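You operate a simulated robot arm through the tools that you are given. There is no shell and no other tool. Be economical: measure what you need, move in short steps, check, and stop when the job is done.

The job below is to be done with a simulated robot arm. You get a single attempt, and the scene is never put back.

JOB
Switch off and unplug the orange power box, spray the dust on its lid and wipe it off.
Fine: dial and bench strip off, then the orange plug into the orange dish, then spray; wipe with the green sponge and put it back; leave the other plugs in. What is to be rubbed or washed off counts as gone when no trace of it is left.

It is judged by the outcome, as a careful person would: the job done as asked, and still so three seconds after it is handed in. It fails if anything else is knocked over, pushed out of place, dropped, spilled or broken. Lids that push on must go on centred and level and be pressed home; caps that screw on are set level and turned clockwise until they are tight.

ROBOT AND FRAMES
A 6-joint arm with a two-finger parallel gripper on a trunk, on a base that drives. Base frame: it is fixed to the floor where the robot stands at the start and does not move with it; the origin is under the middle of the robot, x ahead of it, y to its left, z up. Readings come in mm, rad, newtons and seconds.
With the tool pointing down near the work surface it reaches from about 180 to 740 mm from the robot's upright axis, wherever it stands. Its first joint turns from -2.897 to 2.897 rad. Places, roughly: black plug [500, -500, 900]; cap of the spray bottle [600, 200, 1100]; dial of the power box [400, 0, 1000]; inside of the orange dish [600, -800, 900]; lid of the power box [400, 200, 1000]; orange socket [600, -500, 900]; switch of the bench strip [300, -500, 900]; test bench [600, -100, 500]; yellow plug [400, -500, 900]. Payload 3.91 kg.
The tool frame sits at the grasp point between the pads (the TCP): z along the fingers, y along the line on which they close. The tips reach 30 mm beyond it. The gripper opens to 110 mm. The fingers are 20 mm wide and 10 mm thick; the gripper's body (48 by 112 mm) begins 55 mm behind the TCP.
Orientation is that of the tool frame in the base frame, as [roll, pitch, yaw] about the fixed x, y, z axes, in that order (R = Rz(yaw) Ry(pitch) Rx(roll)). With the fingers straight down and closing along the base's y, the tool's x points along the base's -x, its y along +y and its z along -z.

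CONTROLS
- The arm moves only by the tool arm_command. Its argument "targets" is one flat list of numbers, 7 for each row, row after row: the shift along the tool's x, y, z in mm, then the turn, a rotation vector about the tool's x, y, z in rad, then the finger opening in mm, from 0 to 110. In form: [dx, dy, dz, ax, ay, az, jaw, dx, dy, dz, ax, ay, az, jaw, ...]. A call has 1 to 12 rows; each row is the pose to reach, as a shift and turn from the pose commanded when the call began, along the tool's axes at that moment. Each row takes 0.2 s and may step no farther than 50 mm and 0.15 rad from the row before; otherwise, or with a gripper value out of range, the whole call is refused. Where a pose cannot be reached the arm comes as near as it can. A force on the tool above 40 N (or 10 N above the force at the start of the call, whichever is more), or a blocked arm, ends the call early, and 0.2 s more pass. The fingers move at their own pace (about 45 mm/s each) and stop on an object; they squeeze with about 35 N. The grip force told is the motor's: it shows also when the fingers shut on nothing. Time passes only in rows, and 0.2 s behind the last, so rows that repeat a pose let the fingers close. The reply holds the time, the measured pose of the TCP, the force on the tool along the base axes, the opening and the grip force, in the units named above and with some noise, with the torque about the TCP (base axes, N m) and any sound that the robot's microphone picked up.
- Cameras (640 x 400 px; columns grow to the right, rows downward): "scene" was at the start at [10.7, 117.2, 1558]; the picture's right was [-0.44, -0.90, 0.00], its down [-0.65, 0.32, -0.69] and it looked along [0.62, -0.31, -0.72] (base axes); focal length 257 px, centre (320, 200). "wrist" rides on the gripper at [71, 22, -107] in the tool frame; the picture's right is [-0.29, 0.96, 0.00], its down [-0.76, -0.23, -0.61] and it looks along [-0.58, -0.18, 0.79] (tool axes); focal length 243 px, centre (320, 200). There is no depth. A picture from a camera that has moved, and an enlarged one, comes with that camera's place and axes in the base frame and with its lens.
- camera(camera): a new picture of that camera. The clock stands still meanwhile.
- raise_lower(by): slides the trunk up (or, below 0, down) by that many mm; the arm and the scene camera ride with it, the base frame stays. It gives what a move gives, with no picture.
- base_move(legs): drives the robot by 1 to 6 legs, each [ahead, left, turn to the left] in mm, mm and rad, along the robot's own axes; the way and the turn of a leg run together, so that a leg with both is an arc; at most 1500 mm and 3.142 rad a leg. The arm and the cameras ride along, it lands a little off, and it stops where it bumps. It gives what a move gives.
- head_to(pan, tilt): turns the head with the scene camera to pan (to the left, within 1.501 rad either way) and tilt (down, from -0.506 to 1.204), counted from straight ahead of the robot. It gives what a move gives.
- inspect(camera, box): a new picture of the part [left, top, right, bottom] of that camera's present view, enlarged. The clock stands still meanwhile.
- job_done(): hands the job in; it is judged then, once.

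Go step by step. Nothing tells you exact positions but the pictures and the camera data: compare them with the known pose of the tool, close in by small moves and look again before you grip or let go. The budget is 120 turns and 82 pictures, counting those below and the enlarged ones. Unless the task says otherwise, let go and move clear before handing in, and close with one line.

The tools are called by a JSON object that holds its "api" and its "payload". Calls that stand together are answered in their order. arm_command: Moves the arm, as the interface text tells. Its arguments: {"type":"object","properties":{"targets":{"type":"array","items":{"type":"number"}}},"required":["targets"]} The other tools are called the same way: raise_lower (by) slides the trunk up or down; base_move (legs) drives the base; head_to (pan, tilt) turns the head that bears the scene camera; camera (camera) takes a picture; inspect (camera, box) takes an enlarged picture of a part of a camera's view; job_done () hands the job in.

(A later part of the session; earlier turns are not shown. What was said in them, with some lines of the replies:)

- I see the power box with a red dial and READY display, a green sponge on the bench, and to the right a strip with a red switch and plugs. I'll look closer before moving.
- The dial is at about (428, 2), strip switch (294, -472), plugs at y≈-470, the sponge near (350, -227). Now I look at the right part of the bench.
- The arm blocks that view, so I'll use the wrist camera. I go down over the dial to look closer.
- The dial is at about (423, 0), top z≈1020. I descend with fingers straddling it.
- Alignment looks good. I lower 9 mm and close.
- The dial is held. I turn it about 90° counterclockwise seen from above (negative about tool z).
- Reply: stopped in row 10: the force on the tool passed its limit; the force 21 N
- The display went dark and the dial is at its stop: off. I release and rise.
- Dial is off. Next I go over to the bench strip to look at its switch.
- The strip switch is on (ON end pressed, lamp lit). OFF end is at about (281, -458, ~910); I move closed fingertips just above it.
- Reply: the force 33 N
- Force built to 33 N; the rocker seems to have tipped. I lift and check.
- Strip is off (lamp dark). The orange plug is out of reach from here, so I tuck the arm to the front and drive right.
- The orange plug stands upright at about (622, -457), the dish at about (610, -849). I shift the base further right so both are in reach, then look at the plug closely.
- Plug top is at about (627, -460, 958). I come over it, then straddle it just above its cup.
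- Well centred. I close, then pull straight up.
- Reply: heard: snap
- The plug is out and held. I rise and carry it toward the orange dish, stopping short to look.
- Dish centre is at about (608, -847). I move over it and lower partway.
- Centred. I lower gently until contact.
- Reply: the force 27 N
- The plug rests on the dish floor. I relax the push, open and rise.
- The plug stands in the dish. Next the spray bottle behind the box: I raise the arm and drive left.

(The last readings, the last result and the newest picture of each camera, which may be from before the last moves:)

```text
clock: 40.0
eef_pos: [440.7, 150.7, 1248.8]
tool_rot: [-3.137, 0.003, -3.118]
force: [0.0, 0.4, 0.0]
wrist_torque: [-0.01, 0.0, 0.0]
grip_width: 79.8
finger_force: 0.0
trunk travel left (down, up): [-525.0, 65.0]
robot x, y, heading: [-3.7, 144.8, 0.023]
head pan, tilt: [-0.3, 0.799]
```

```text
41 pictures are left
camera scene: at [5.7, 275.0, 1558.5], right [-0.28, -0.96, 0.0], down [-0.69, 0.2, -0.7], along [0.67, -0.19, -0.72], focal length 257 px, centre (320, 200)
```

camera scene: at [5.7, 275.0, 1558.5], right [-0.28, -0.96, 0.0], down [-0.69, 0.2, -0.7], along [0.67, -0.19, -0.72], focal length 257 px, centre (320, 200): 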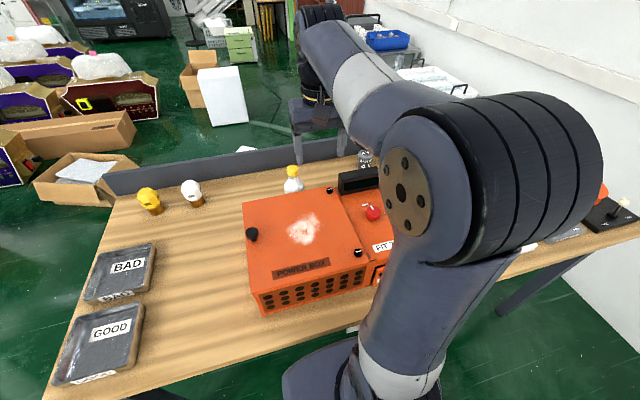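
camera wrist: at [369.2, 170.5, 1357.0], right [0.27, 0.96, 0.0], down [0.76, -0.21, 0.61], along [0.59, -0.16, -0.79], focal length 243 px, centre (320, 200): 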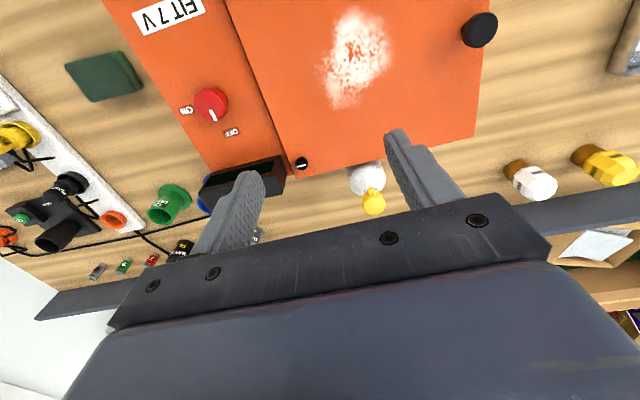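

{"api": "inspect", "payload": {"camera": "wrist", "box": [280, 0, 520, 230]}}

{"api": "inspect", "payload": {"camera": "scene", "box": [240, 145, 360, 225]}}

```text
1.74 times, centred on (400, 115) of wrist
camera zoom: at [369.2, 170.5, 1357.0], right [0.27, 0.96, 0.0], down [0.76, -0.21, 0.61], along [0.59, -0.16, -0.79], focal length 422 px, centre (181, 348)
```

zoom: 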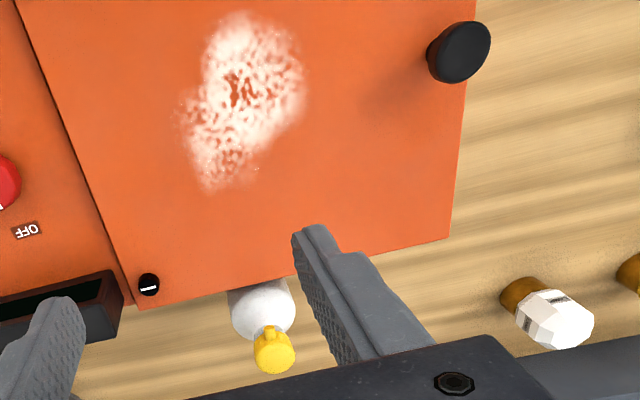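

```text
5.00 times, centred on (300, 185) of scene
camera zoom: at [5.7, 275.0, 1558.5], right [-0.28, -0.96, 0.0], down [-0.69, 0.2, -0.7], along [0.67, -0.19, -0.72], focal length 1284 px, centre (420, 275)
```

zoom: 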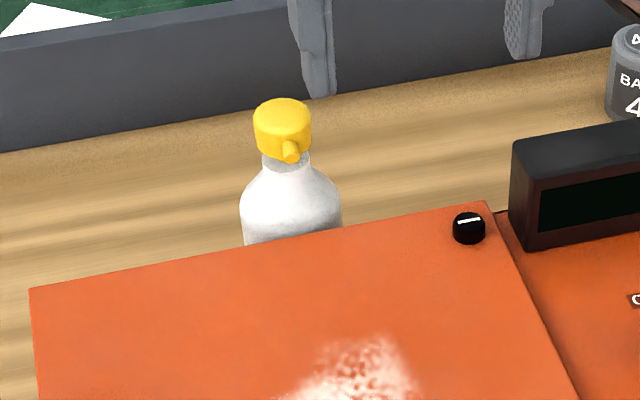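

The spray cap is at about (622, 189, ~1057) with the nozzle toward the dust. I move closed fingers above the cap.

{"api": "arm_command", "payload": {"targets": [-45, 8, 10, 0, 0, 0, 40, -90, 17, 20, 0, 0, 0, 10, -135, 26, 40, 0, 0, 0, 0, -175, 33, 65, 0, 0, 0, 0, -182, 34, 95, 0, 0, 0, 0]}}

{"api": "camera", "payload": {"camera": "wrist"}}

{"api": "inspect", "payload": {"camera": "scene", "box": [240, 105, 360, 225]}}

```text
clock: 41.1
eef_pos: [625.1, 186.9, 1153.6]
tool_rot: [-3.14, 0.003, -3.118]
force: [-0.1, 0.2, -0.3]
wrist_torque: [-0.04, 0.0, 0.04]
grip_width: 0.1
finger_force: 23.6
trunk travel left (down, up): [-525.0, 65.0]
robot x, y, heading: [-8.2, 144.9, 0.023]
head pan, tilt: [-0.3, 0.799]
```

```text
38 pictures are left
camera wrist: at [552.8, 208.5, 1262.1], right [0.27, 0.96, 0.0], down [0.76, -0.21, 0.61], along [0.59, -0.16, -0.79], focal length 243 px, centre (320, 200)
```

wrist: 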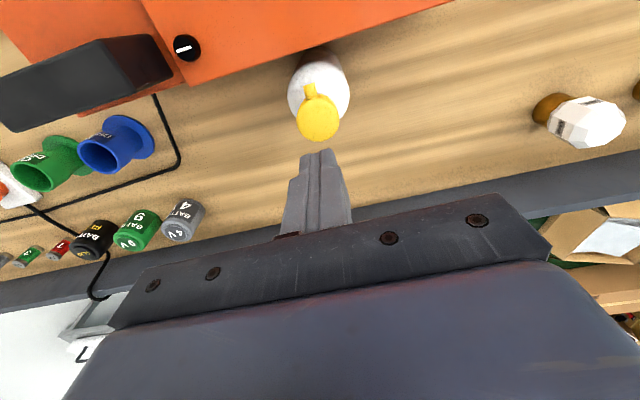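

```text
3.33 times, centred on (300, 165) of scene
camera zoom: at [6.1, 275.0, 1558.5], right [-0.28, -0.96, 0.0], down [-0.69, 0.2, -0.7], along [0.67, -0.19, -0.72], focal length 856 px, centre (387, 317)
```

zoom: 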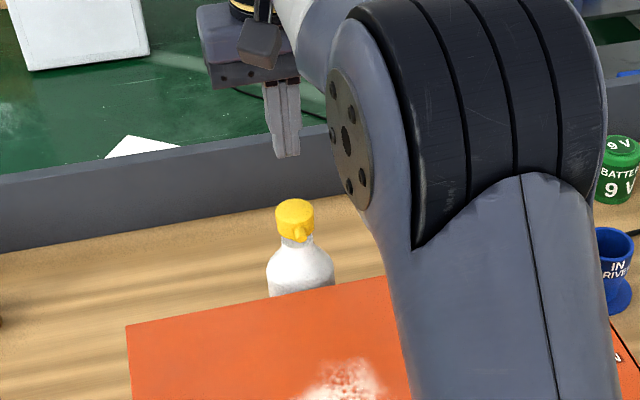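

The fingers are right over the cap. I lower and press.

{"api": "arm_command", "payload": {"targets": [0, 0, 25, 0, 0, 0, 0, 0, 0, 45, 0, 0, 0, 0, 0, 0, 52, 0, 0, 0, 0, 0, 0, 56, 0, 0, 0, 0, 0, 0, 59, 0, 0, 0, 0, 0, 0, 62, 0, 0, 0, 0, 0, 0, 64, 0, 0, 0, 0, 0, 0, 66, 0, 0, 0, 0]}}

{"api": "inspect", "payload": {"camera": "scene", "box": [240, 145, 360, 265]}}

```text
clock: 43.0
eef_pos: [623.4, 187.5, 1090.2]
tool_rot: [-3.138, 0.006, -3.122]
force: [0.8, -1.3, 5.0]
wrist_torque: [-0.07, -0.01, -0.01]
grip_width: 0.1
finger_force: 34.8
trunk travel left (down, up): [-525.0, 65.0]
robot x, y, heading: [-7.4, 142.7, 0.023]
head pan, tilt: [-0.3, 0.799]
```

```text
3.33 times, centred on (300, 205) of scene
camera zoom: at [5.4, 274.7, 1558.6], right [-0.28, -0.96, 0.0], down [-0.69, 0.2, -0.7], along [0.67, -0.19, -0.72], focal length 856 px, centre (387, 183)
```

zoom: 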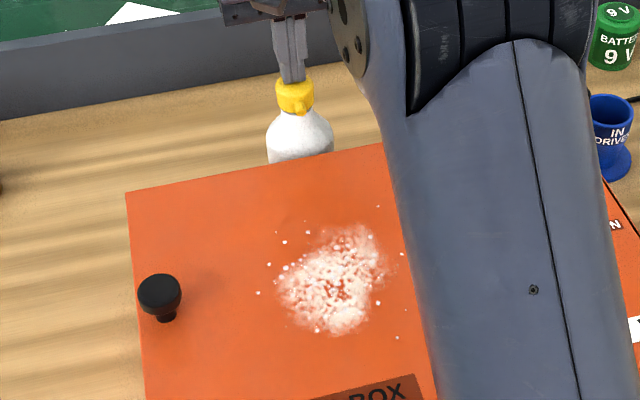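

Droplets appear on the lid, so the spray worked. I lift straight off and check.

{"api": "arm_command", "payload": {"targets": [0, 0, -5, 0, 0, 0, 0, 0, 0, -20, 0, 0, 0, 0, 0, 0, -60, 0, 0, 0, 0, 0, 0, -105, 0, 0, 0, 0, 0, 0, -150, 0, 0, 0, 0]}}

{"api": "inspect", "payload": {"camera": "scene", "box": [240, 145, 360, 265]}}

```text
clock: 44.1
eef_pos: [622.3, 187.8, 1239.7]
tool_rot: [-3.138, 0.001, -3.12]
force: [0.2, -0.1, 0.2]
wrist_torque: [-0.04, 0.01, 0.0]
grip_width: 0.0
finger_force: 34.9
trunk travel left (down, up): [-525.0, 65.0]
robot x, y, heading: [-7.6, 148.0, 0.022]
head pan, tilt: [-0.3, 0.799]
```

```text
3.33 times, centred on (300, 205) of scene
camera zoom: at [6.0, 275.0, 1558.5], right [-0.28, -0.96, 0.0], down [-0.69, 0.2, -0.7], along [0.67, -0.19, -0.72], focal length 856 px, centre (387, 183)
```

zoom: 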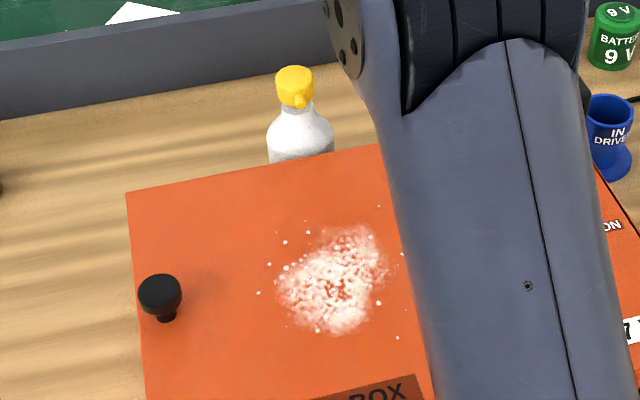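

Dust is wetted. Now to the sponge; I'll look at it from above first.

{"api": "arm_command", "payload": {"targets": [26, -36, 0, 0, 0, 0.02, 60, 52, -72, 0, 0, 0, 0.02, 80, 78, -108, 0, 0, 0, 0.02, 80, 104, -144, 0, 0, 0, 0.02, 80, 130, -180, 0, 0, 0, 0.02, 80, 156, -216, 0, 0, 0, 0.02, 80, 182, -252, 15, 0, 0, 0.02, 80, 208, -288, 35, 0, 0, 0.02, 80, 234, -324, 60, 0, 0, 0.02, 80, 260, -360, 85, 0, 0, 0.02, 80, 286, -397, 110, 0, 0, 0.02, 80]}}

{"api": "camera", "payload": {"camera": "wrist"}}

{"api": "camera", "payload": {"camera": "scene"}}

```text
refused: row 9 steps farther than a row can; nothing moved
```

```text
34 pictures are left
camera wrist: at [550.8, 208.6, 1348.7], right [0.27, 0.96, 0.0], down [0.76, -0.21, 0.61], along [0.59, -0.17, -0.79], focal length 243 px, centre (320, 200)
```

wrist: 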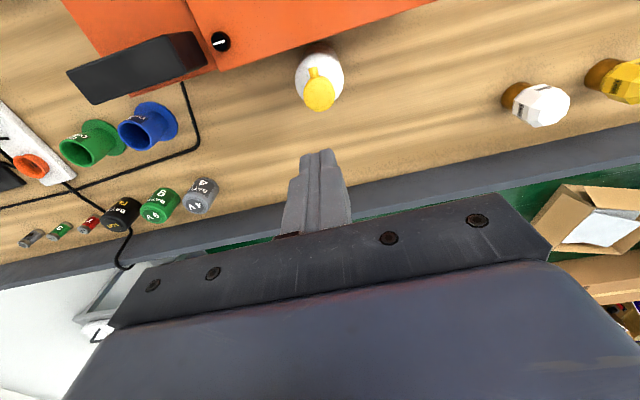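

```text
33 pictures are left
camera scene: at [6.0, 275.0, 1558.5], right [-0.28, -0.96, 0.0], down [-0.69, 0.2, -0.7], along [0.67, -0.19, -0.72], focal length 257 px, centre (320, 200)
```

scene: 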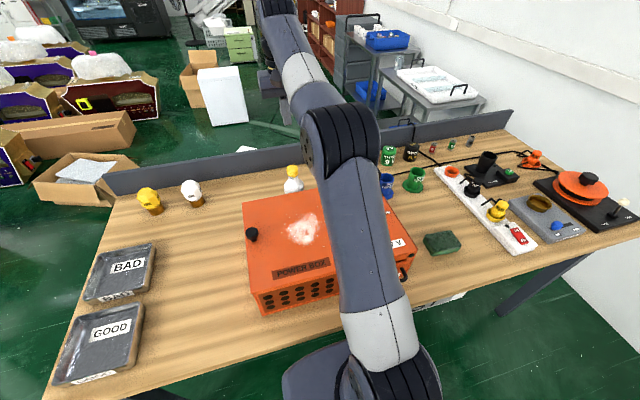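

A row was too long; I repeat with gentler steps.

{"api": "arm_command", "payload": {"targets": [26, -36, 0, 0, 0, 0.02, 60, 52, -72, 0, 0, 0, 0.02, 80, 78, -108, 0, 0, 0, 0.02, 80, 104, -144, 0, 0, 0, 0.02, 80, 130, -180, 0, 0, 0, 0.02, 80, 156, -216, 5, 0, 0, 0.02, 80, 182, -252, 20, 0, 0, 0.02, 80, 208, -288, 40, 0, 0, 0.02, 80, 234, -324, 60, 0, 0, 0.02, 80, 260, -360, 80, 0, 0, 0.02, 80, 286, -397, 95, 0, 0, 0.02, 80]}}

{"api": "inspect", "payload": {"camera": "wrist", "box": [200, 0, 440, 150]}}

{"api": "inspect", "payload": {"camera": "scene", "box": [380, 200, 500, 280]}}

```text
clock: 46.5
eef_pos: [347.8, -216.9, 1141.5]
tool_rot: [-3.14, 0.005, -3.137]
force: [0.7, 0.5, -0.3]
wrist_torque: [-0.02, -0.01, 0.01]
grip_width: 79.8
finger_force: 0.1
trunk travel left (down, up): [-525.0, 65.0]
robot x, y, heading: [-6.5, 144.9, 0.02]
head pan, tilt: [-0.3, 0.799]
```

```text
2.67 times, centred on (320, 75) of wrist
camera zoom: at [275.9, -194.9, 1249.3], right [0.29, 0.96, 0.0], down [0.76, -0.23, 0.61], along [0.59, -0.18, -0.79], focal length 647 px, centre (320, 533)
```

zoom: 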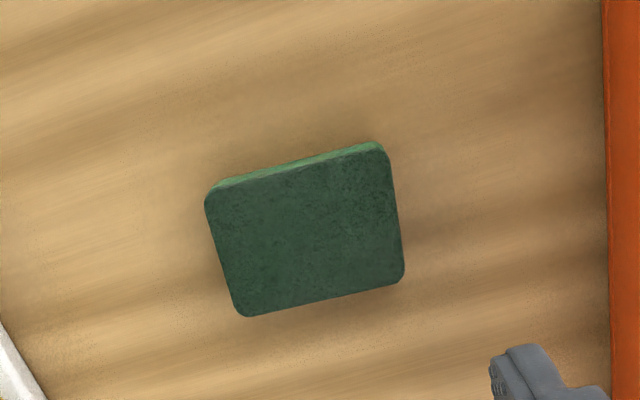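

```text
5.00 times, centred on (440, 240) of scene
camera zoom: at [5.6, 274.6, 1558.6], right [-0.28, -0.96, 0.0], down [-0.69, 0.2, -0.7], along [0.67, -0.19, -0.72], focal length 1284 px, centre (-280, 0)
```

zoom: 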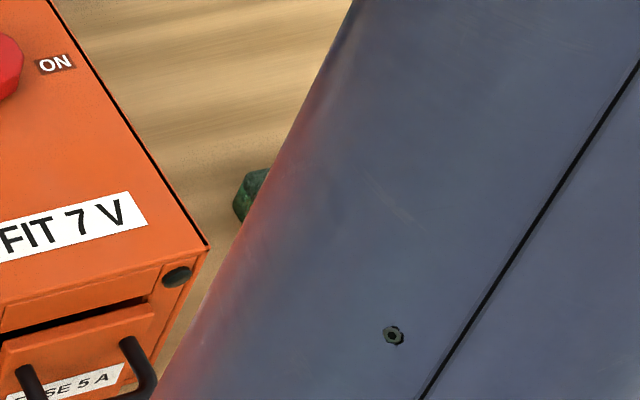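

Sponge is about 62 x 90 mm, centred near (357, -226), turned -0.055 rad. I'll grip it across its long side; first descend just above it.

{"api": "arm_command", "payload": {"targets": [-4, -4, 45, 0, 0, 0.06, 100, -9, -9, 90, 0, 0, 0.06, 108, -9, -9, 135, 0, 0, 0.06, 108, -9, -9, 175, 0, 0, 0.06, 108, -9, -9, 206, 0, 0, 0.06, 108]}}

{"api": "camera", "payload": {"camera": "wrist"}}

```text
clock: 47.8
eef_pos: [355.6, -226.4, 936.7]
tool_rot: [-3.141, 0.003, 3.082]
force: [-0.1, -0.5, 0.2]
wrist_torque: [0.03, -0.02, 0.01]
grip_width: 108.1
finger_force: 0.1
trunk travel left (down, up): [-525.0, 65.0]
robot x, y, heading: [-8.1, 146.2, 0.018]
head pan, tilt: [-0.3, 0.799]
```

```text
30 pictures are left
camera wrist: at [286.3, -200.5, 1044.7], right [0.34, 0.94, 0.0], down [0.74, -0.27, 0.61], along [0.57, -0.21, -0.79], focal length 243 px, centre (320, 200)
```

wrist: 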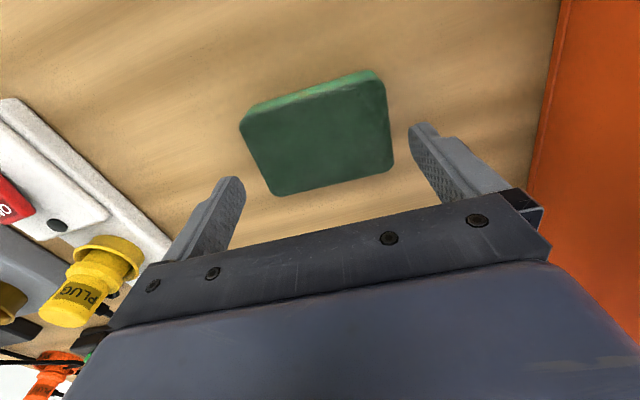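

Lined up. I lower so the tips are ~8 mm above the bench and close.

{"api": "arm_command", "payload": {"targets": [0, 2, 20, 0, 0, 0, 108, 0, 2, 32, 0, 0, 0, 108, 0, 2, 37, 0, 0, 0, 108, 0, 2, 37, 0, 0, 0, 70, 0, 2, 37, 0, 0, 0, 70, 0, 2, 37, 0, 0, 0, 70]}}

{"api": "camera", "payload": {"camera": "wrist"}}

```text
clock: 49.1
eef_pos: [356.4, -223.4, 900.1]
tool_rot: [-3.141, 0.004, 3.082]
force: [-1.1, -0.1, 0.2]
wrist_torque: [0.0, 0.0, -0.01]
grip_width: 92.4
finger_force: 34.2
trunk travel left (down, up): [-525.0, 65.0]
robot x, y, heading: [-9.3, 146.0, 0.02]
head pan, tilt: [-0.3, 0.799]
```

```text
29 pictures are left
camera wrist: at [286.8, -197.7, 1008.5], right [0.34, 0.94, 0.0], down [0.74, -0.27, 0.61], along [0.57, -0.21, -0.79], focal length 243 px, centre (320, 200)
```

wrist: 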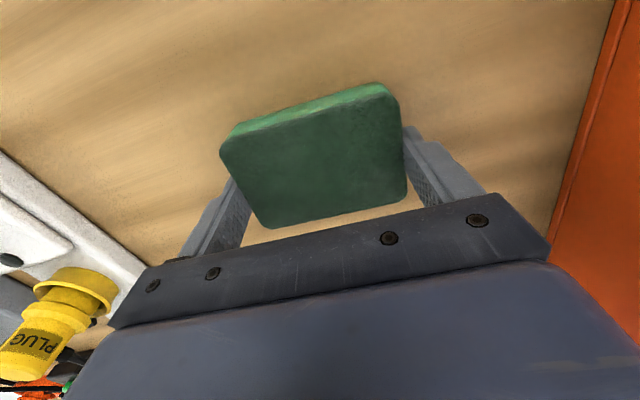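

Sponge held (92 mm). I lift it and carry it over the lid.

{"api": "arm_command", "payload": {"targets": [0, 0, -48, 0, 0, 0, 70, 0, 0, -96, 0, 0, 0, 70, -2, 15, -140, 0, 0, 0, 70, -5, 45, -175, 0, 0, 0, 70, -9, 85, -200, 0, 0, 0, 70, -14, 133, -200, 0, 0, 0, 70, -19, 181, -200, 0, 0, 0, 70, -24, 229, -200, 0, 0, 0, 70, -29, 277, -200, 0, 0, 0, 70, -34, 325, -200, 0, 0, 0, 70, -39, 373, -200, 0, 0, 0, 70, -43, 421, -200, 0, 0, 0, 70]}}

{"api": "camera", "payload": {"camera": "wrist"}}

{"api": "inspect", "payload": {"camera": "scene", "box": [230, 130, 430, 330]}}

```text
clock: 51.8
eef_pos: [420.9, 191.8, 1100.1]
tool_rot: [-3.14, 0.002, 3.083]
force: [0.2, -0.6, 0.2]
wrist_torque: [0.03, -0.03, 0.02]
grip_width: 92.3
finger_force: 35.1
trunk travel left (down, up): [-525.0, 65.0]
robot x, y, heading: [-10.0, 143.4, 0.023]
head pan, tilt: [-0.3, 0.799]
```

```text
28 pictures are left
camera wrist: at [351.0, 218.0, 1208.4], right [0.34, 0.94, 0.0], down [0.74, -0.27, 0.61], along [0.57, -0.21, -0.79], focal length 243 px, centre (320, 200)
```

wrist: 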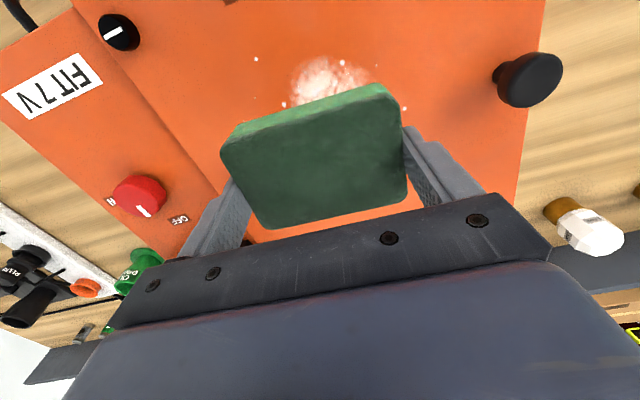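

```text
2.00 times, centred on (330, 230) of scene
camera zoom: at [5.8, 275.1, 1558.5], right [-0.28, -0.96, 0.0], down [-0.69, 0.2, -0.7], along [0.67, -0.19, -0.72], focal length 514 px, centre (300, 140)
```

zoom: 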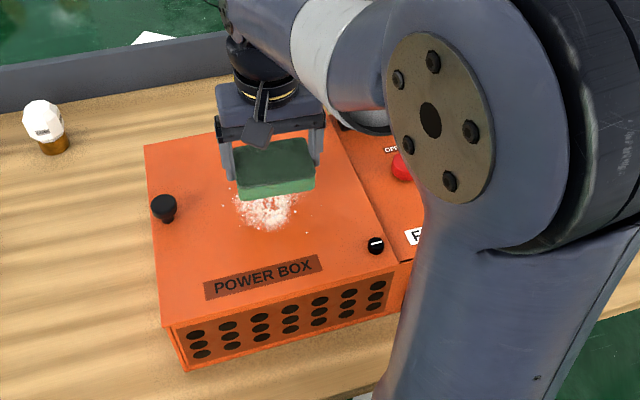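

I lower onto the dust until contact.

{"api": "arm_command", "payload": {"targets": [-5, 8, 30, 0, 0, 0, 70, -5, 8, 46, 0, 0, 0, 70, -5, 8, 50, 0, 0, 0, 70, -5, 8, 52, 0, 0, 0, 70, -5, 8, 54, 0, 0, 0, 70]}}

{"api": "inspect", "payload": {"camera": "scene", "box": [260, 170, 400, 270]}}

```text
clock: 53.0
eef_pos: [426.0, 201.1, 1048.7]
tool_rot: [-3.139, 0.008, 3.084]
force: [-3.3, -2.6, 22.1]
wrist_torque: [-0.17, 0.37, -0.01]
grip_width: 92.4
finger_force: 35.0
trunk travel left (down, up): [-525.0, 65.0]
robot x, y, heading: [-7.1, 144.0, 0.021]
head pan, tilt: [-0.3, 0.799]
```

```text
4.00 times, centred on (330, 220) of scene
camera zoom: at [4.0, 274.4, 1559.0], right [-0.28, -0.96, 0.0], down [-0.69, 0.2, -0.7], along [0.67, -0.19, -0.72], focal length 1028 px, centre (280, 120)
```

zoom: 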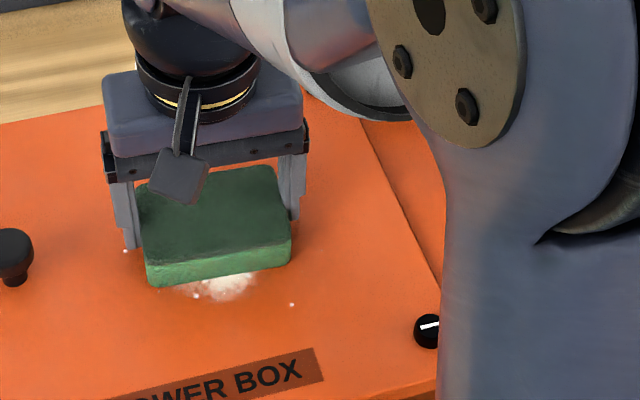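

Contact at 22 N. I ease 1 mm and wipe in lanes.

{"api": "arm_command", "payload": {"targets": [0, 18, -1, 0, 0, 0, 70, 0, 35, -1, 0, 0, 0, 70, -45, 35, -1, 0, 0, 0, 70, -85, 35, -1, 0, 0, 0, 70, -45, 35, -1, 0, 0, 0, 70, 0, 35, -1, 0, 0, 0, 70, 45, 35, -1, 0, 0, 0, 70, 85, 35, -1, 0, 0, 0, 70, 85, 0, -1, 0, 0, 0, 70, 40, 0, -1, 0, 0, 0, 70, -5, 0, -1, 0, 0, 0, 70, -45, 0, -1, 0, 0, 0, 70]}}

{"api": "camera", "payload": {"camera": "wrist"}}

```text
clock: 54.3
eef_pos: [464.5, 237.5, 1047.5]
tool_rot: [3.14, 0.018, 3.087]
force: [-7.1, 1.4, 9.3]
wrist_torque: [-0.05, 0.64, -0.1]
grip_width: 92.6
finger_force: 35.2
trunk travel left (down, up): [-525.0, 65.0]
robot x, y, heading: [-9.7, 145.5, 0.022]
head pan, tilt: [-0.3, 0.799]
stopped in row 6: the force on the tool passed its limit (the readings are from after the stop); the commanded pose is now the measured one
```

```text
25 pictures are left
camera wrist: at [393.4, 263.8, 1155.7], right [0.34, 0.94, 0.01], down [0.73, -0.27, 0.62], along [0.59, -0.21, -0.78], focal length 243 px, centre (320, 200)
```

wrist: 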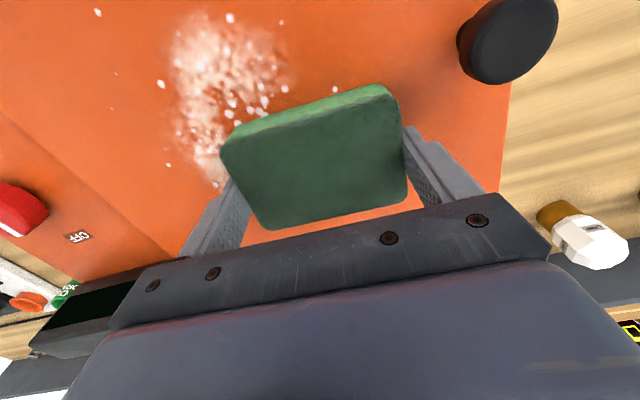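

The quick reversal tripped the force limit. I carry on slower, with the tilt corrected.

{"api": "arm_command", "payload": {"targets": [10, 0, -1, 0, 0.018, 0, 70, 30, 0, -1, 0, 0.018, 0, 70, 55, 0, -1, 0, 0.018, 0, 70, 80, 0, -1, 0, 0.018, 0, 70, 105, 0, -1, 0, 0.018, 0, 70, 120, 0, -1, 0, 0.018, 0, 70, 125, -10, -1, 0, 0.018, 0, 70, 125, -25, -1, 0, 0.018, 0, 70, 125, -35, -1, 0, 0.018, 0, 70, 115, -35, -1, 0, 0.018, 0, 70, 95, -35, -1, 0, 0.018, 0, 70, 70, -35, -1, 0, 0.018, 0, 70]}}

```text
clock: 56.1
eef_pos: [339.7, 225.2, 1047.8]
tool_rot: [3.134, 0.01, 3.084]
force: [-1.6, 2.2, 11.1]
wrist_torque: [-0.39, 0.24, -0.15]
grip_width: 92.6
finger_force: 35.4
trunk travel left (down, up): [-525.0, 65.0]
robot x, y, heading: [-9.6, 144.8, 0.027]
head pan, tilt: [-0.3, 0.799]
stopped in row 9: the force on the tool passed its limit (the readings are from after the stop); the commanded pose is now the measured one
```

{"api": "arm_command", "payload": {"targets": [0, -8, -1, 0.007, 0.01, 0, 70, 0, -18, -1, 0.007, 0.01, 0, 70, -10, -20, -1, 0.007, 0.01, 0, 70, -30, -20, -1, 0.007, 0.01, 0, 70, -50, -20, -1, 0.007, 0.01, 0, 70, -70, -20, -1, 0.007, 0.01, 0, 70, -90, -20, -1, 0.007, 0.01, 0, 70, -110, -20, -1, 0.007, 0.01, 0, 70, -130, -20, -1, 0.007, 0.01, 0, 70, -150, -20, -1, 0.007, 0.01, 0, 70, -170, -20, -1, 0.007, 0.01, 0, 70]}}

{"api": "camera", "payload": {"camera": "wrist"}}

```text
clock: 58.5
eef_pos: [508.7, 195.6, 1051.3]
tool_rot: [-3.14, -0.002, 3.084]
force: [-0.2, -0.4, -0.1]
wrist_torque: [0.01, 0.03, 0.02]
grip_width: 92.6
finger_force: 35.5
trunk travel left (down, up): [-525.0, 65.0]
robot x, y, heading: [-9.6, 145.9, 0.021]
head pan, tilt: [-0.3, 0.799]
```

```text
24 pictures are left
camera wrist: at [440.6, 222.6, 1159.1], right [0.34, 0.94, 0.0], down [0.75, -0.27, 0.61], along [0.57, -0.21, -0.8], focal length 243 px, centre (320, 200)
```

wrist: 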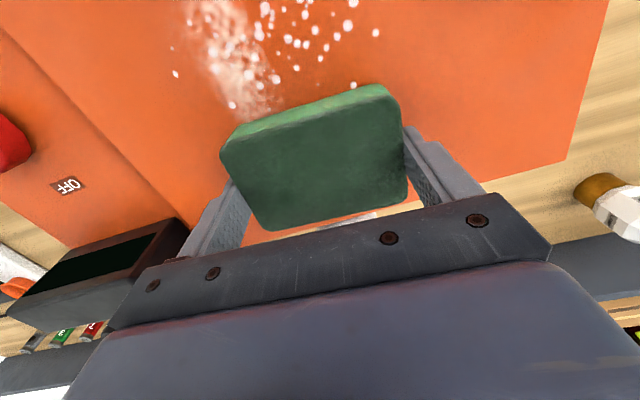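

The sponge lost contact there. I press down again to find the surface by force.

{"api": "arm_command", "payload": {"targets": [0, 0, 1.5, 0, 0, 0, 70, 0, 0, 3, 0, 0, 0, 70, 0, 0, 3, 0, 0, 0, 70]}}

```text
clock: 59.3
eef_pos: [509.0, 194.7, 1048.9]
tool_rot: [3.141, 0.0, 3.083]
force: [-0.5, 0.4, 4.9]
wrist_torque: [0.06, -0.21, 0.01]
grip_width: 92.7
finger_force: 35.1
trunk travel left (down, up): [-525.0, 65.0]
robot x, y, heading: [-5.4, 147.7, 0.02]
head pan, tilt: [-0.3, 0.799]
```

{"api": "arm_command", "payload": {"targets": [5, 0, 1, 0, 0, 0, 70, 15, 0, 1, 0, 0, 0, 70, 30, 0, 1, 0, 0, 0, 70, 48, 0, 1, 0, 0, 0, 70, 66, 0, 1, 0, 0, 0, 70, 84, 0, 1, 0, 0, 0, 70, 102, 0, 1, 0, 0, 0, 70, 120, 0, 1, 0, 0, 0, 70, 138, 0, 1, 0, 0, 0, 70, 154, 0, 1, 0, 0, 0, 70, 166, 0, 1, 0, 0, 0, 70, 172, 0, 1, 0, 0, 0, 70]}}

{"api": "inspect", "payload": {"camera": "scene", "box": [240, 160, 400, 280]}}

```text
clock: 61.9
eef_pos: [338.8, 205.3, 1046.7]
tool_rot: [3.14, 0.004, 3.084]
force: [19.1, -1.9, 29.6]
wrist_torque: [-0.12, -0.15, 0.07]
grip_width: 92.7
finger_force: 34.9
trunk travel left (down, up): [-525.0, 65.0]
robot x, y, heading: [-6.8, 145.5, 0.018]
head pan, tilt: [-0.3, 0.799]
```

```text
3.33 times, centred on (320, 220) of scene
camera zoom: at [7.5, 275.0, 1558.8], right [-0.27, -0.96, 0.0], down [-0.69, 0.2, -0.7], along [0.67, -0.19, -0.72], focal length 856 px, centre (320, 133)
```

zoom: 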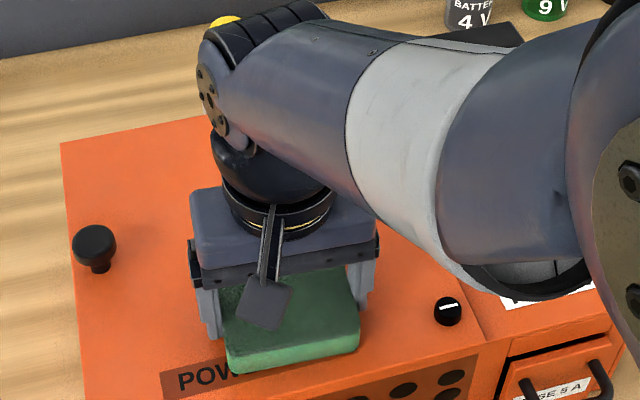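

Works; pressure rises toward the front, so I tilt the path slightly. Next lane at y≈165.

{"api": "arm_command", "payload": {"targets": [0, -4, -1.2, 0, 0, 0, 70, 0, -14, -1.2, 0, 0, 0, 70, 0, -28, -1.2, 0, 0, 0, 70, 0, -40, -1.2, 0, 0, 0, 70, -10, -45, -1.2, 0, 0, 0, 70, -30, -45, -1.1, 0, 0, 0, 70, -52, -45, -1, 0, 0, 0, 70, -76, -45, -0.8, 0, 0, 0, 70, -100, -45, -0.6, 0, 0, 0, 70, -124, -43, -0.4, 0, 0, 0, 70, -148, -41, -0.2, 0, 0, 0, 70, -166, -40, 0, 0, 0, 0, 70]}}

{"api": "camera", "payload": {"camera": "wrist"}}

```text
clock: 63.0
eef_pos: [335.6, 167.1, 1047.4]
tool_rot: [3.138, -0.004, 3.086]
force: [-7.5, 6.0, 19.9]
wrist_torque: [-0.04, 0.07, -0.04]
grip_width: 92.6
finger_force: 35.1
trunk travel left (down, up): [-525.0, 65.0]
robot x, y, heading: [-3.8, 145.5, 0.02]
head pan, tilt: [-0.3, 0.799]
stopped in row 5: the force on the tool passed its limit (the readings are from after the stop); the commanded pose is now the measured one
```

```text
22 pictures are left
camera wrist: at [266.7, 192.2, 1155.7], right [0.34, 0.94, 0.0], down [0.75, -0.27, 0.6], along [0.57, -0.21, -0.8], focal length 243 px, centre (320, 200)
```

wrist: 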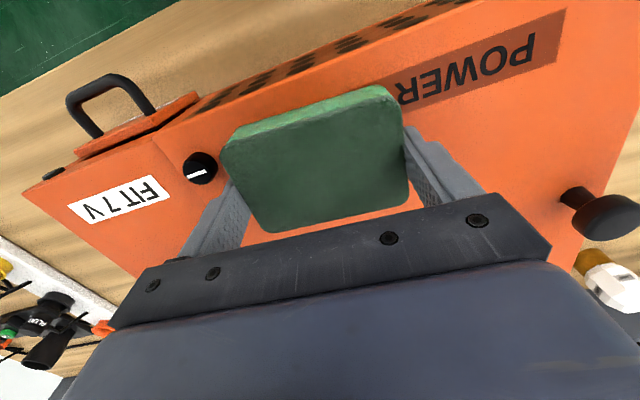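

Near the front latch but clear. I ease up 1 mm and go forward along this lane.

{"api": "arm_command", "payload": {"targets": [-4, 0, -1, 0, 0, 0, 70, -12, 0, -1, 0, 0, 0, 70, -26, 0, -1, 0, 0, 0, 70, -44, 0, -1, 0, 0, 0, 70, -62, 0, -0.8, 0, 0, 0, 70, -80, 0, -0.6, 0, 0, 0, 70, -98, 0, -0.4, 0, 0, 0, 70, -116, 2, -0.2, 0, 0, 0, 70, -134, 4, 0, 0, 0, 0, 70, -152, 6, 0.2, 0, 0, 0, 70, -166, 8, 0.4, 0, 0, 0, 70, -176, 8, 0.5, 0, 0, 0, 70]}}

{"api": "camera", "payload": {"camera": "wrist"}}

```text
clock: 65.6
eef_pos: [510.6, 162.2, 1045.4]
tool_rot: [3.14, -0.004, 3.084]
force: [-15.7, 0.5, 22.5]
wrist_torque: [-0.11, 0.32, -0.08]
grip_width: 92.5
finger_force: 34.7
trunk travel left (down, up): [-525.0, 65.0]
robot x, y, heading: [-6.9, 143.9, 0.025]
head pan, tilt: [-0.3, 0.799]
```

```text
21 pictures are left
camera wrist: at [442.4, 188.1, 1155.0], right [0.34, 0.94, 0.0], down [0.75, -0.27, 0.6], along [0.57, -0.21, -0.8], focal length 243 px, centre (320, 200)
```

wrist: 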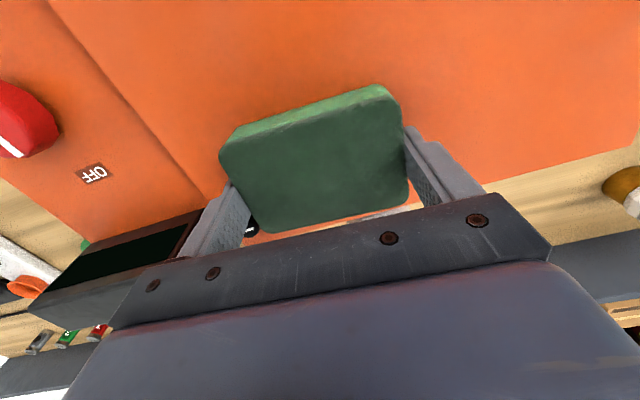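

The lid looks clean. I lift straight up and inspect it.

{"api": "arm_command", "payload": {"targets": [0, 0, -10, 0, 0, 0, 70, 0, 0, -55, 0, 0, 0, 70, 0, 0, -100, 0, 0, 0, 70, 0, 0, -130, 0, 0, 0, 70]}}

{"api": "inspect", "payload": {"camera": "wrist", "box": [80, 0, 560, 200]}}

{"api": "inspect", "payload": {"camera": "scene", "box": [240, 170, 400, 290]}}

```text
clock: 66.6
eef_pos: [516.1, 159.1, 1173.7]
tool_rot: [3.141, -0.008, 3.084]
force: [0.2, 0.7, -0.3]
wrist_torque: [-0.02, 0.0, -0.02]
grip_width: 92.3
finger_force: 34.8
trunk travel left (down, up): [-525.0, 65.0]
robot x, y, heading: [-5.2, 149.4, 0.018]
head pan, tilt: [-0.3, 0.799]
```

```text
1.33 times, centred on (320, 100) of wrist
camera zoom: at [446.9, 186.3, 1283.0], right [0.34, 0.94, 0.0], down [0.75, -0.27, 0.6], along [0.57, -0.21, -0.8], focal length 324 px, centre (320, 333)
```

zoom: 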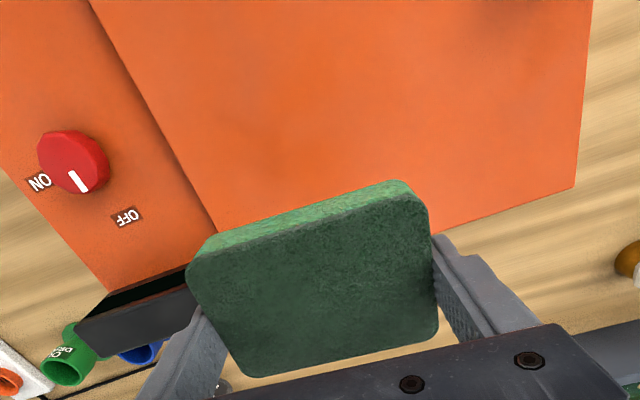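

```text
3.33 times, centred on (320, 230) of scene
camera zoom: at [6.0, 275.8, 1558.5], right [-0.27, -0.96, 0.0], down [-0.69, 0.2, -0.7], along [0.67, -0.19, -0.72], focal length 856 px, centre (320, 100)
```

zoom: 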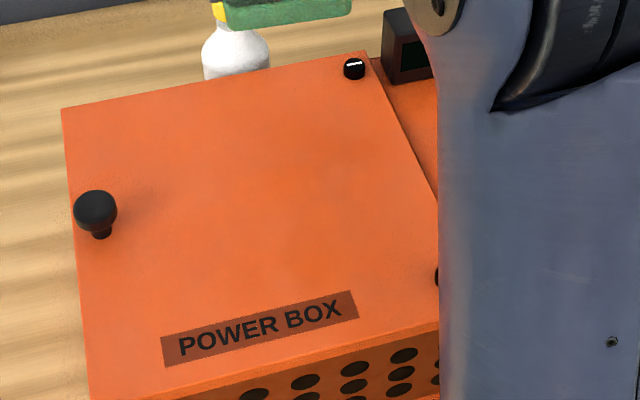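

Lid looks spotless. I carry the sponge back above its place and check the lid in close-up.

{"api": "arm_command", "payload": {"targets": [15, -43, 0, 0, -0.008, 0, 70, 30, -86, 0, 0, -0.008, 0, 70, 45, -130, 0, 0, -0.008, 0, 70, 60, -174, 0, 0, -0.008, 0, 70, 76, -217, 0, 0, -0.008, 0, 70, 91, -260, 0, 0, -0.008, 0, 70, 106, -304, 0, 0, -0.008, 0, 70, 121, -348, 0, 0, -0.008, 0, 70, 137, -391, 0, 0, -0.008, 0, 70, 137, -391, 48, 0, -0.008, 0, 70, 137, -391, 96, 0, -0.008, 0, 70, 137, -391, 96, 0, -0.008, 0, 70]}}

{"api": "inspect", "payload": {"camera": "scene", "box": [250, 180, 370, 260]}}

{"api": "camera", "payload": {"camera": "wrist"}}

```text
clock: 69.2
eef_pos: [357.7, -219.0, 1079.9]
tool_rot: [3.14, 0.001, 3.086]
force: [-0.5, -0.1, -0.3]
wrist_torque: [0.01, -0.01, 0.0]
grip_width: 92.8
finger_force: 34.6
trunk travel left (down, up): [-525.0, 65.0]
robot x, y, heading: [-6.0, 144.4, 0.022]
head pan, tilt: [-0.3, 0.799]
```

```text
5.00 times, centred on (310, 220) of scene
camera zoom: at [6.1, 275.5, 1558.6], right [-0.27, -0.96, 0.0], down [-0.69, 0.2, -0.7], along [0.67, -0.19, -0.72], focal length 1284 px, centre (370, 100)
```

zoom: 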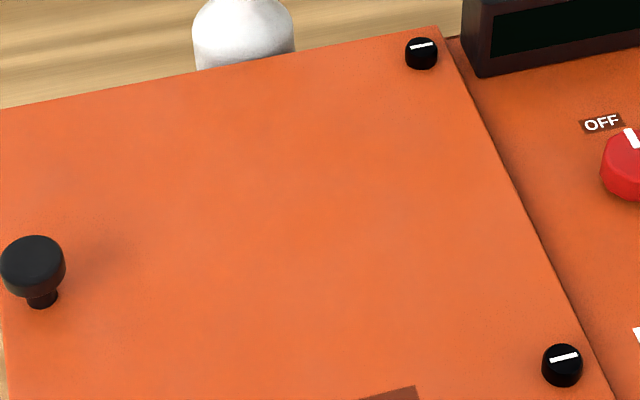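

```text
17 pictures are left
camera wrist: at [287.6, -192.7, 1188.2], right [0.34, 0.94, 0.0], down [0.74, -0.27, 0.61], along [0.57, -0.21, -0.79], focal length 243 px, centre (320, 200)
```

wrist: 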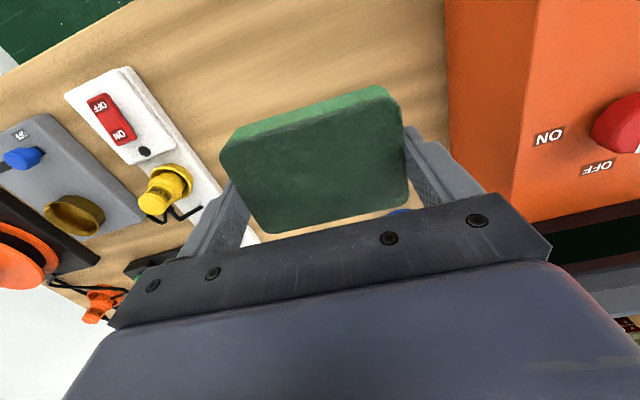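

The lid is clean. I lower the sponge to its original spot.

{"api": "arm_command", "payload": {"targets": [1, -4, 45, 0, 0, 0, 70, 1, -4, 90, 0, 0, 0, 70, 1, -4, 130, 0, 0, 0, 70, 1, -4, 160, 0, 0, 0, 70, 1, -4, 172, 0, 0, 0, 70, 1, -4, 177, 0, 0, 0, 70, 1, -4, 179, 0, 0, 0, 70]}}

```text
clock: 70.8
eef_pos: [356.2, -223.6, 898.9]
tool_rot: [3.139, 0.002, 3.085]
force: [-0.2, 0.8, -0.4]
wrist_torque: [-0.01, -0.01, 0.02]
grip_width: 92.7
finger_force: 35.2
trunk travel left (down, up): [-525.0, 65.0]
robot x, y, heading: [-7.0, 144.1, 0.018]
head pan, tilt: [-0.3, 0.799]
```

{"api": "arm_command", "payload": {"targets": [0, 0, 1.5, 0, 0, 0, 70, 0, 0, 3, 0, 0, 0, 70, 0, 0, 3, 0, 0, 0, 70]}}

```text
clock: 71.6
eef_pos: [354.1, -223.2, 897.4]
tool_rot: [3.14, 0.002, 3.085]
force: [-0.8, -1.9, 5.9]
wrist_torque: [-0.02, 0.04, 0.03]
grip_width: 92.5
finger_force: 34.6
trunk travel left (down, up): [-525.0, 65.0]
robot x, y, heading: [-8.3, 145.1, 0.025]
head pan, tilt: [-0.3, 0.799]
```

It touches the bench. I release and rise.

{"api": "arm_command", "payload": {"targets": [0, 0, 0, 0, 0, 0, 106, 0, 0, 0, 0, 0, 0, 106, 0, 0, -15, 0, 0, 0, 106, 0, 0, -60, 0, 0, 0, 106, 0, 0, -110, 0, 0, 0, 106, 0, 0, -160, 0, 0, 0, 106, 20, -5, -205, 0, 0, 0, 106, 50, -5, -240, 0, 0, 0, 106]}}

{"api": "camera", "payload": {"camera": "wrist"}}

{"api": "camera", "payload": {"camera": "scene"}}

```text
clock: 73.4
eef_pos: [304.9, -223.0, 1138.3]
tool_rot: [-3.141, 0.003, 3.085]
force: [-0.2, -0.1, 0.1]
wrist_torque: [0.0, 0.01, 0.0]
grip_width: 106.0
finger_force: 0.0
trunk travel left (down, up): [-525.0, 65.0]
robot x, y, heading: [-10.9, 142.5, 0.022]
head pan, tilt: [-0.3, 0.799]
```

```text
16 pictures are left
camera wrist: at [235.3, -197.7, 1245.4], right [0.34, 0.94, 0.0], down [0.75, -0.27, 0.61], along [0.57, -0.21, -0.79], focal length 243 px, centre (320, 200)
```

wrist: 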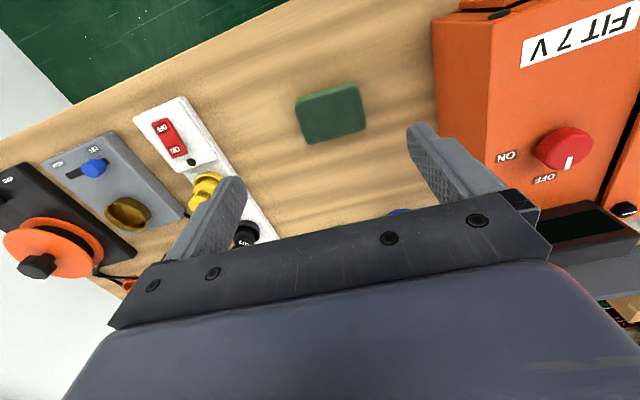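

```text
15 pictures are left
camera scene: at [5.7, 275.9, 1558.5], right [-0.27, -0.96, 0.0], down [-0.69, 0.2, -0.7], along [0.67, -0.19, -0.72], focal length 257 px, centre (320, 200)
```

scene: 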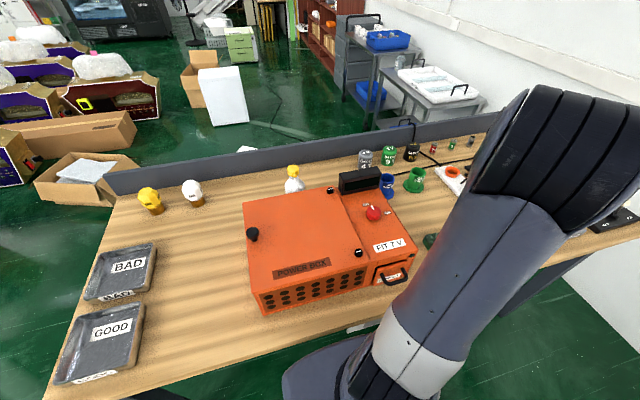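

Everything is in place: dial and strip off, plug in its dish, lid clean, sponge back and gripper clear. I hand it in.

{"api": "job_done", "payload": {}}

```text
The job is handed in.
```

The job is handed in. The power box dial and the bench strip are both off. The orange plug is in the orange dish and the other plugs are still in. The dust was sprayed, and no trace showed on the lid after wiping. The green sponge is back within about a centimetre of where it was.
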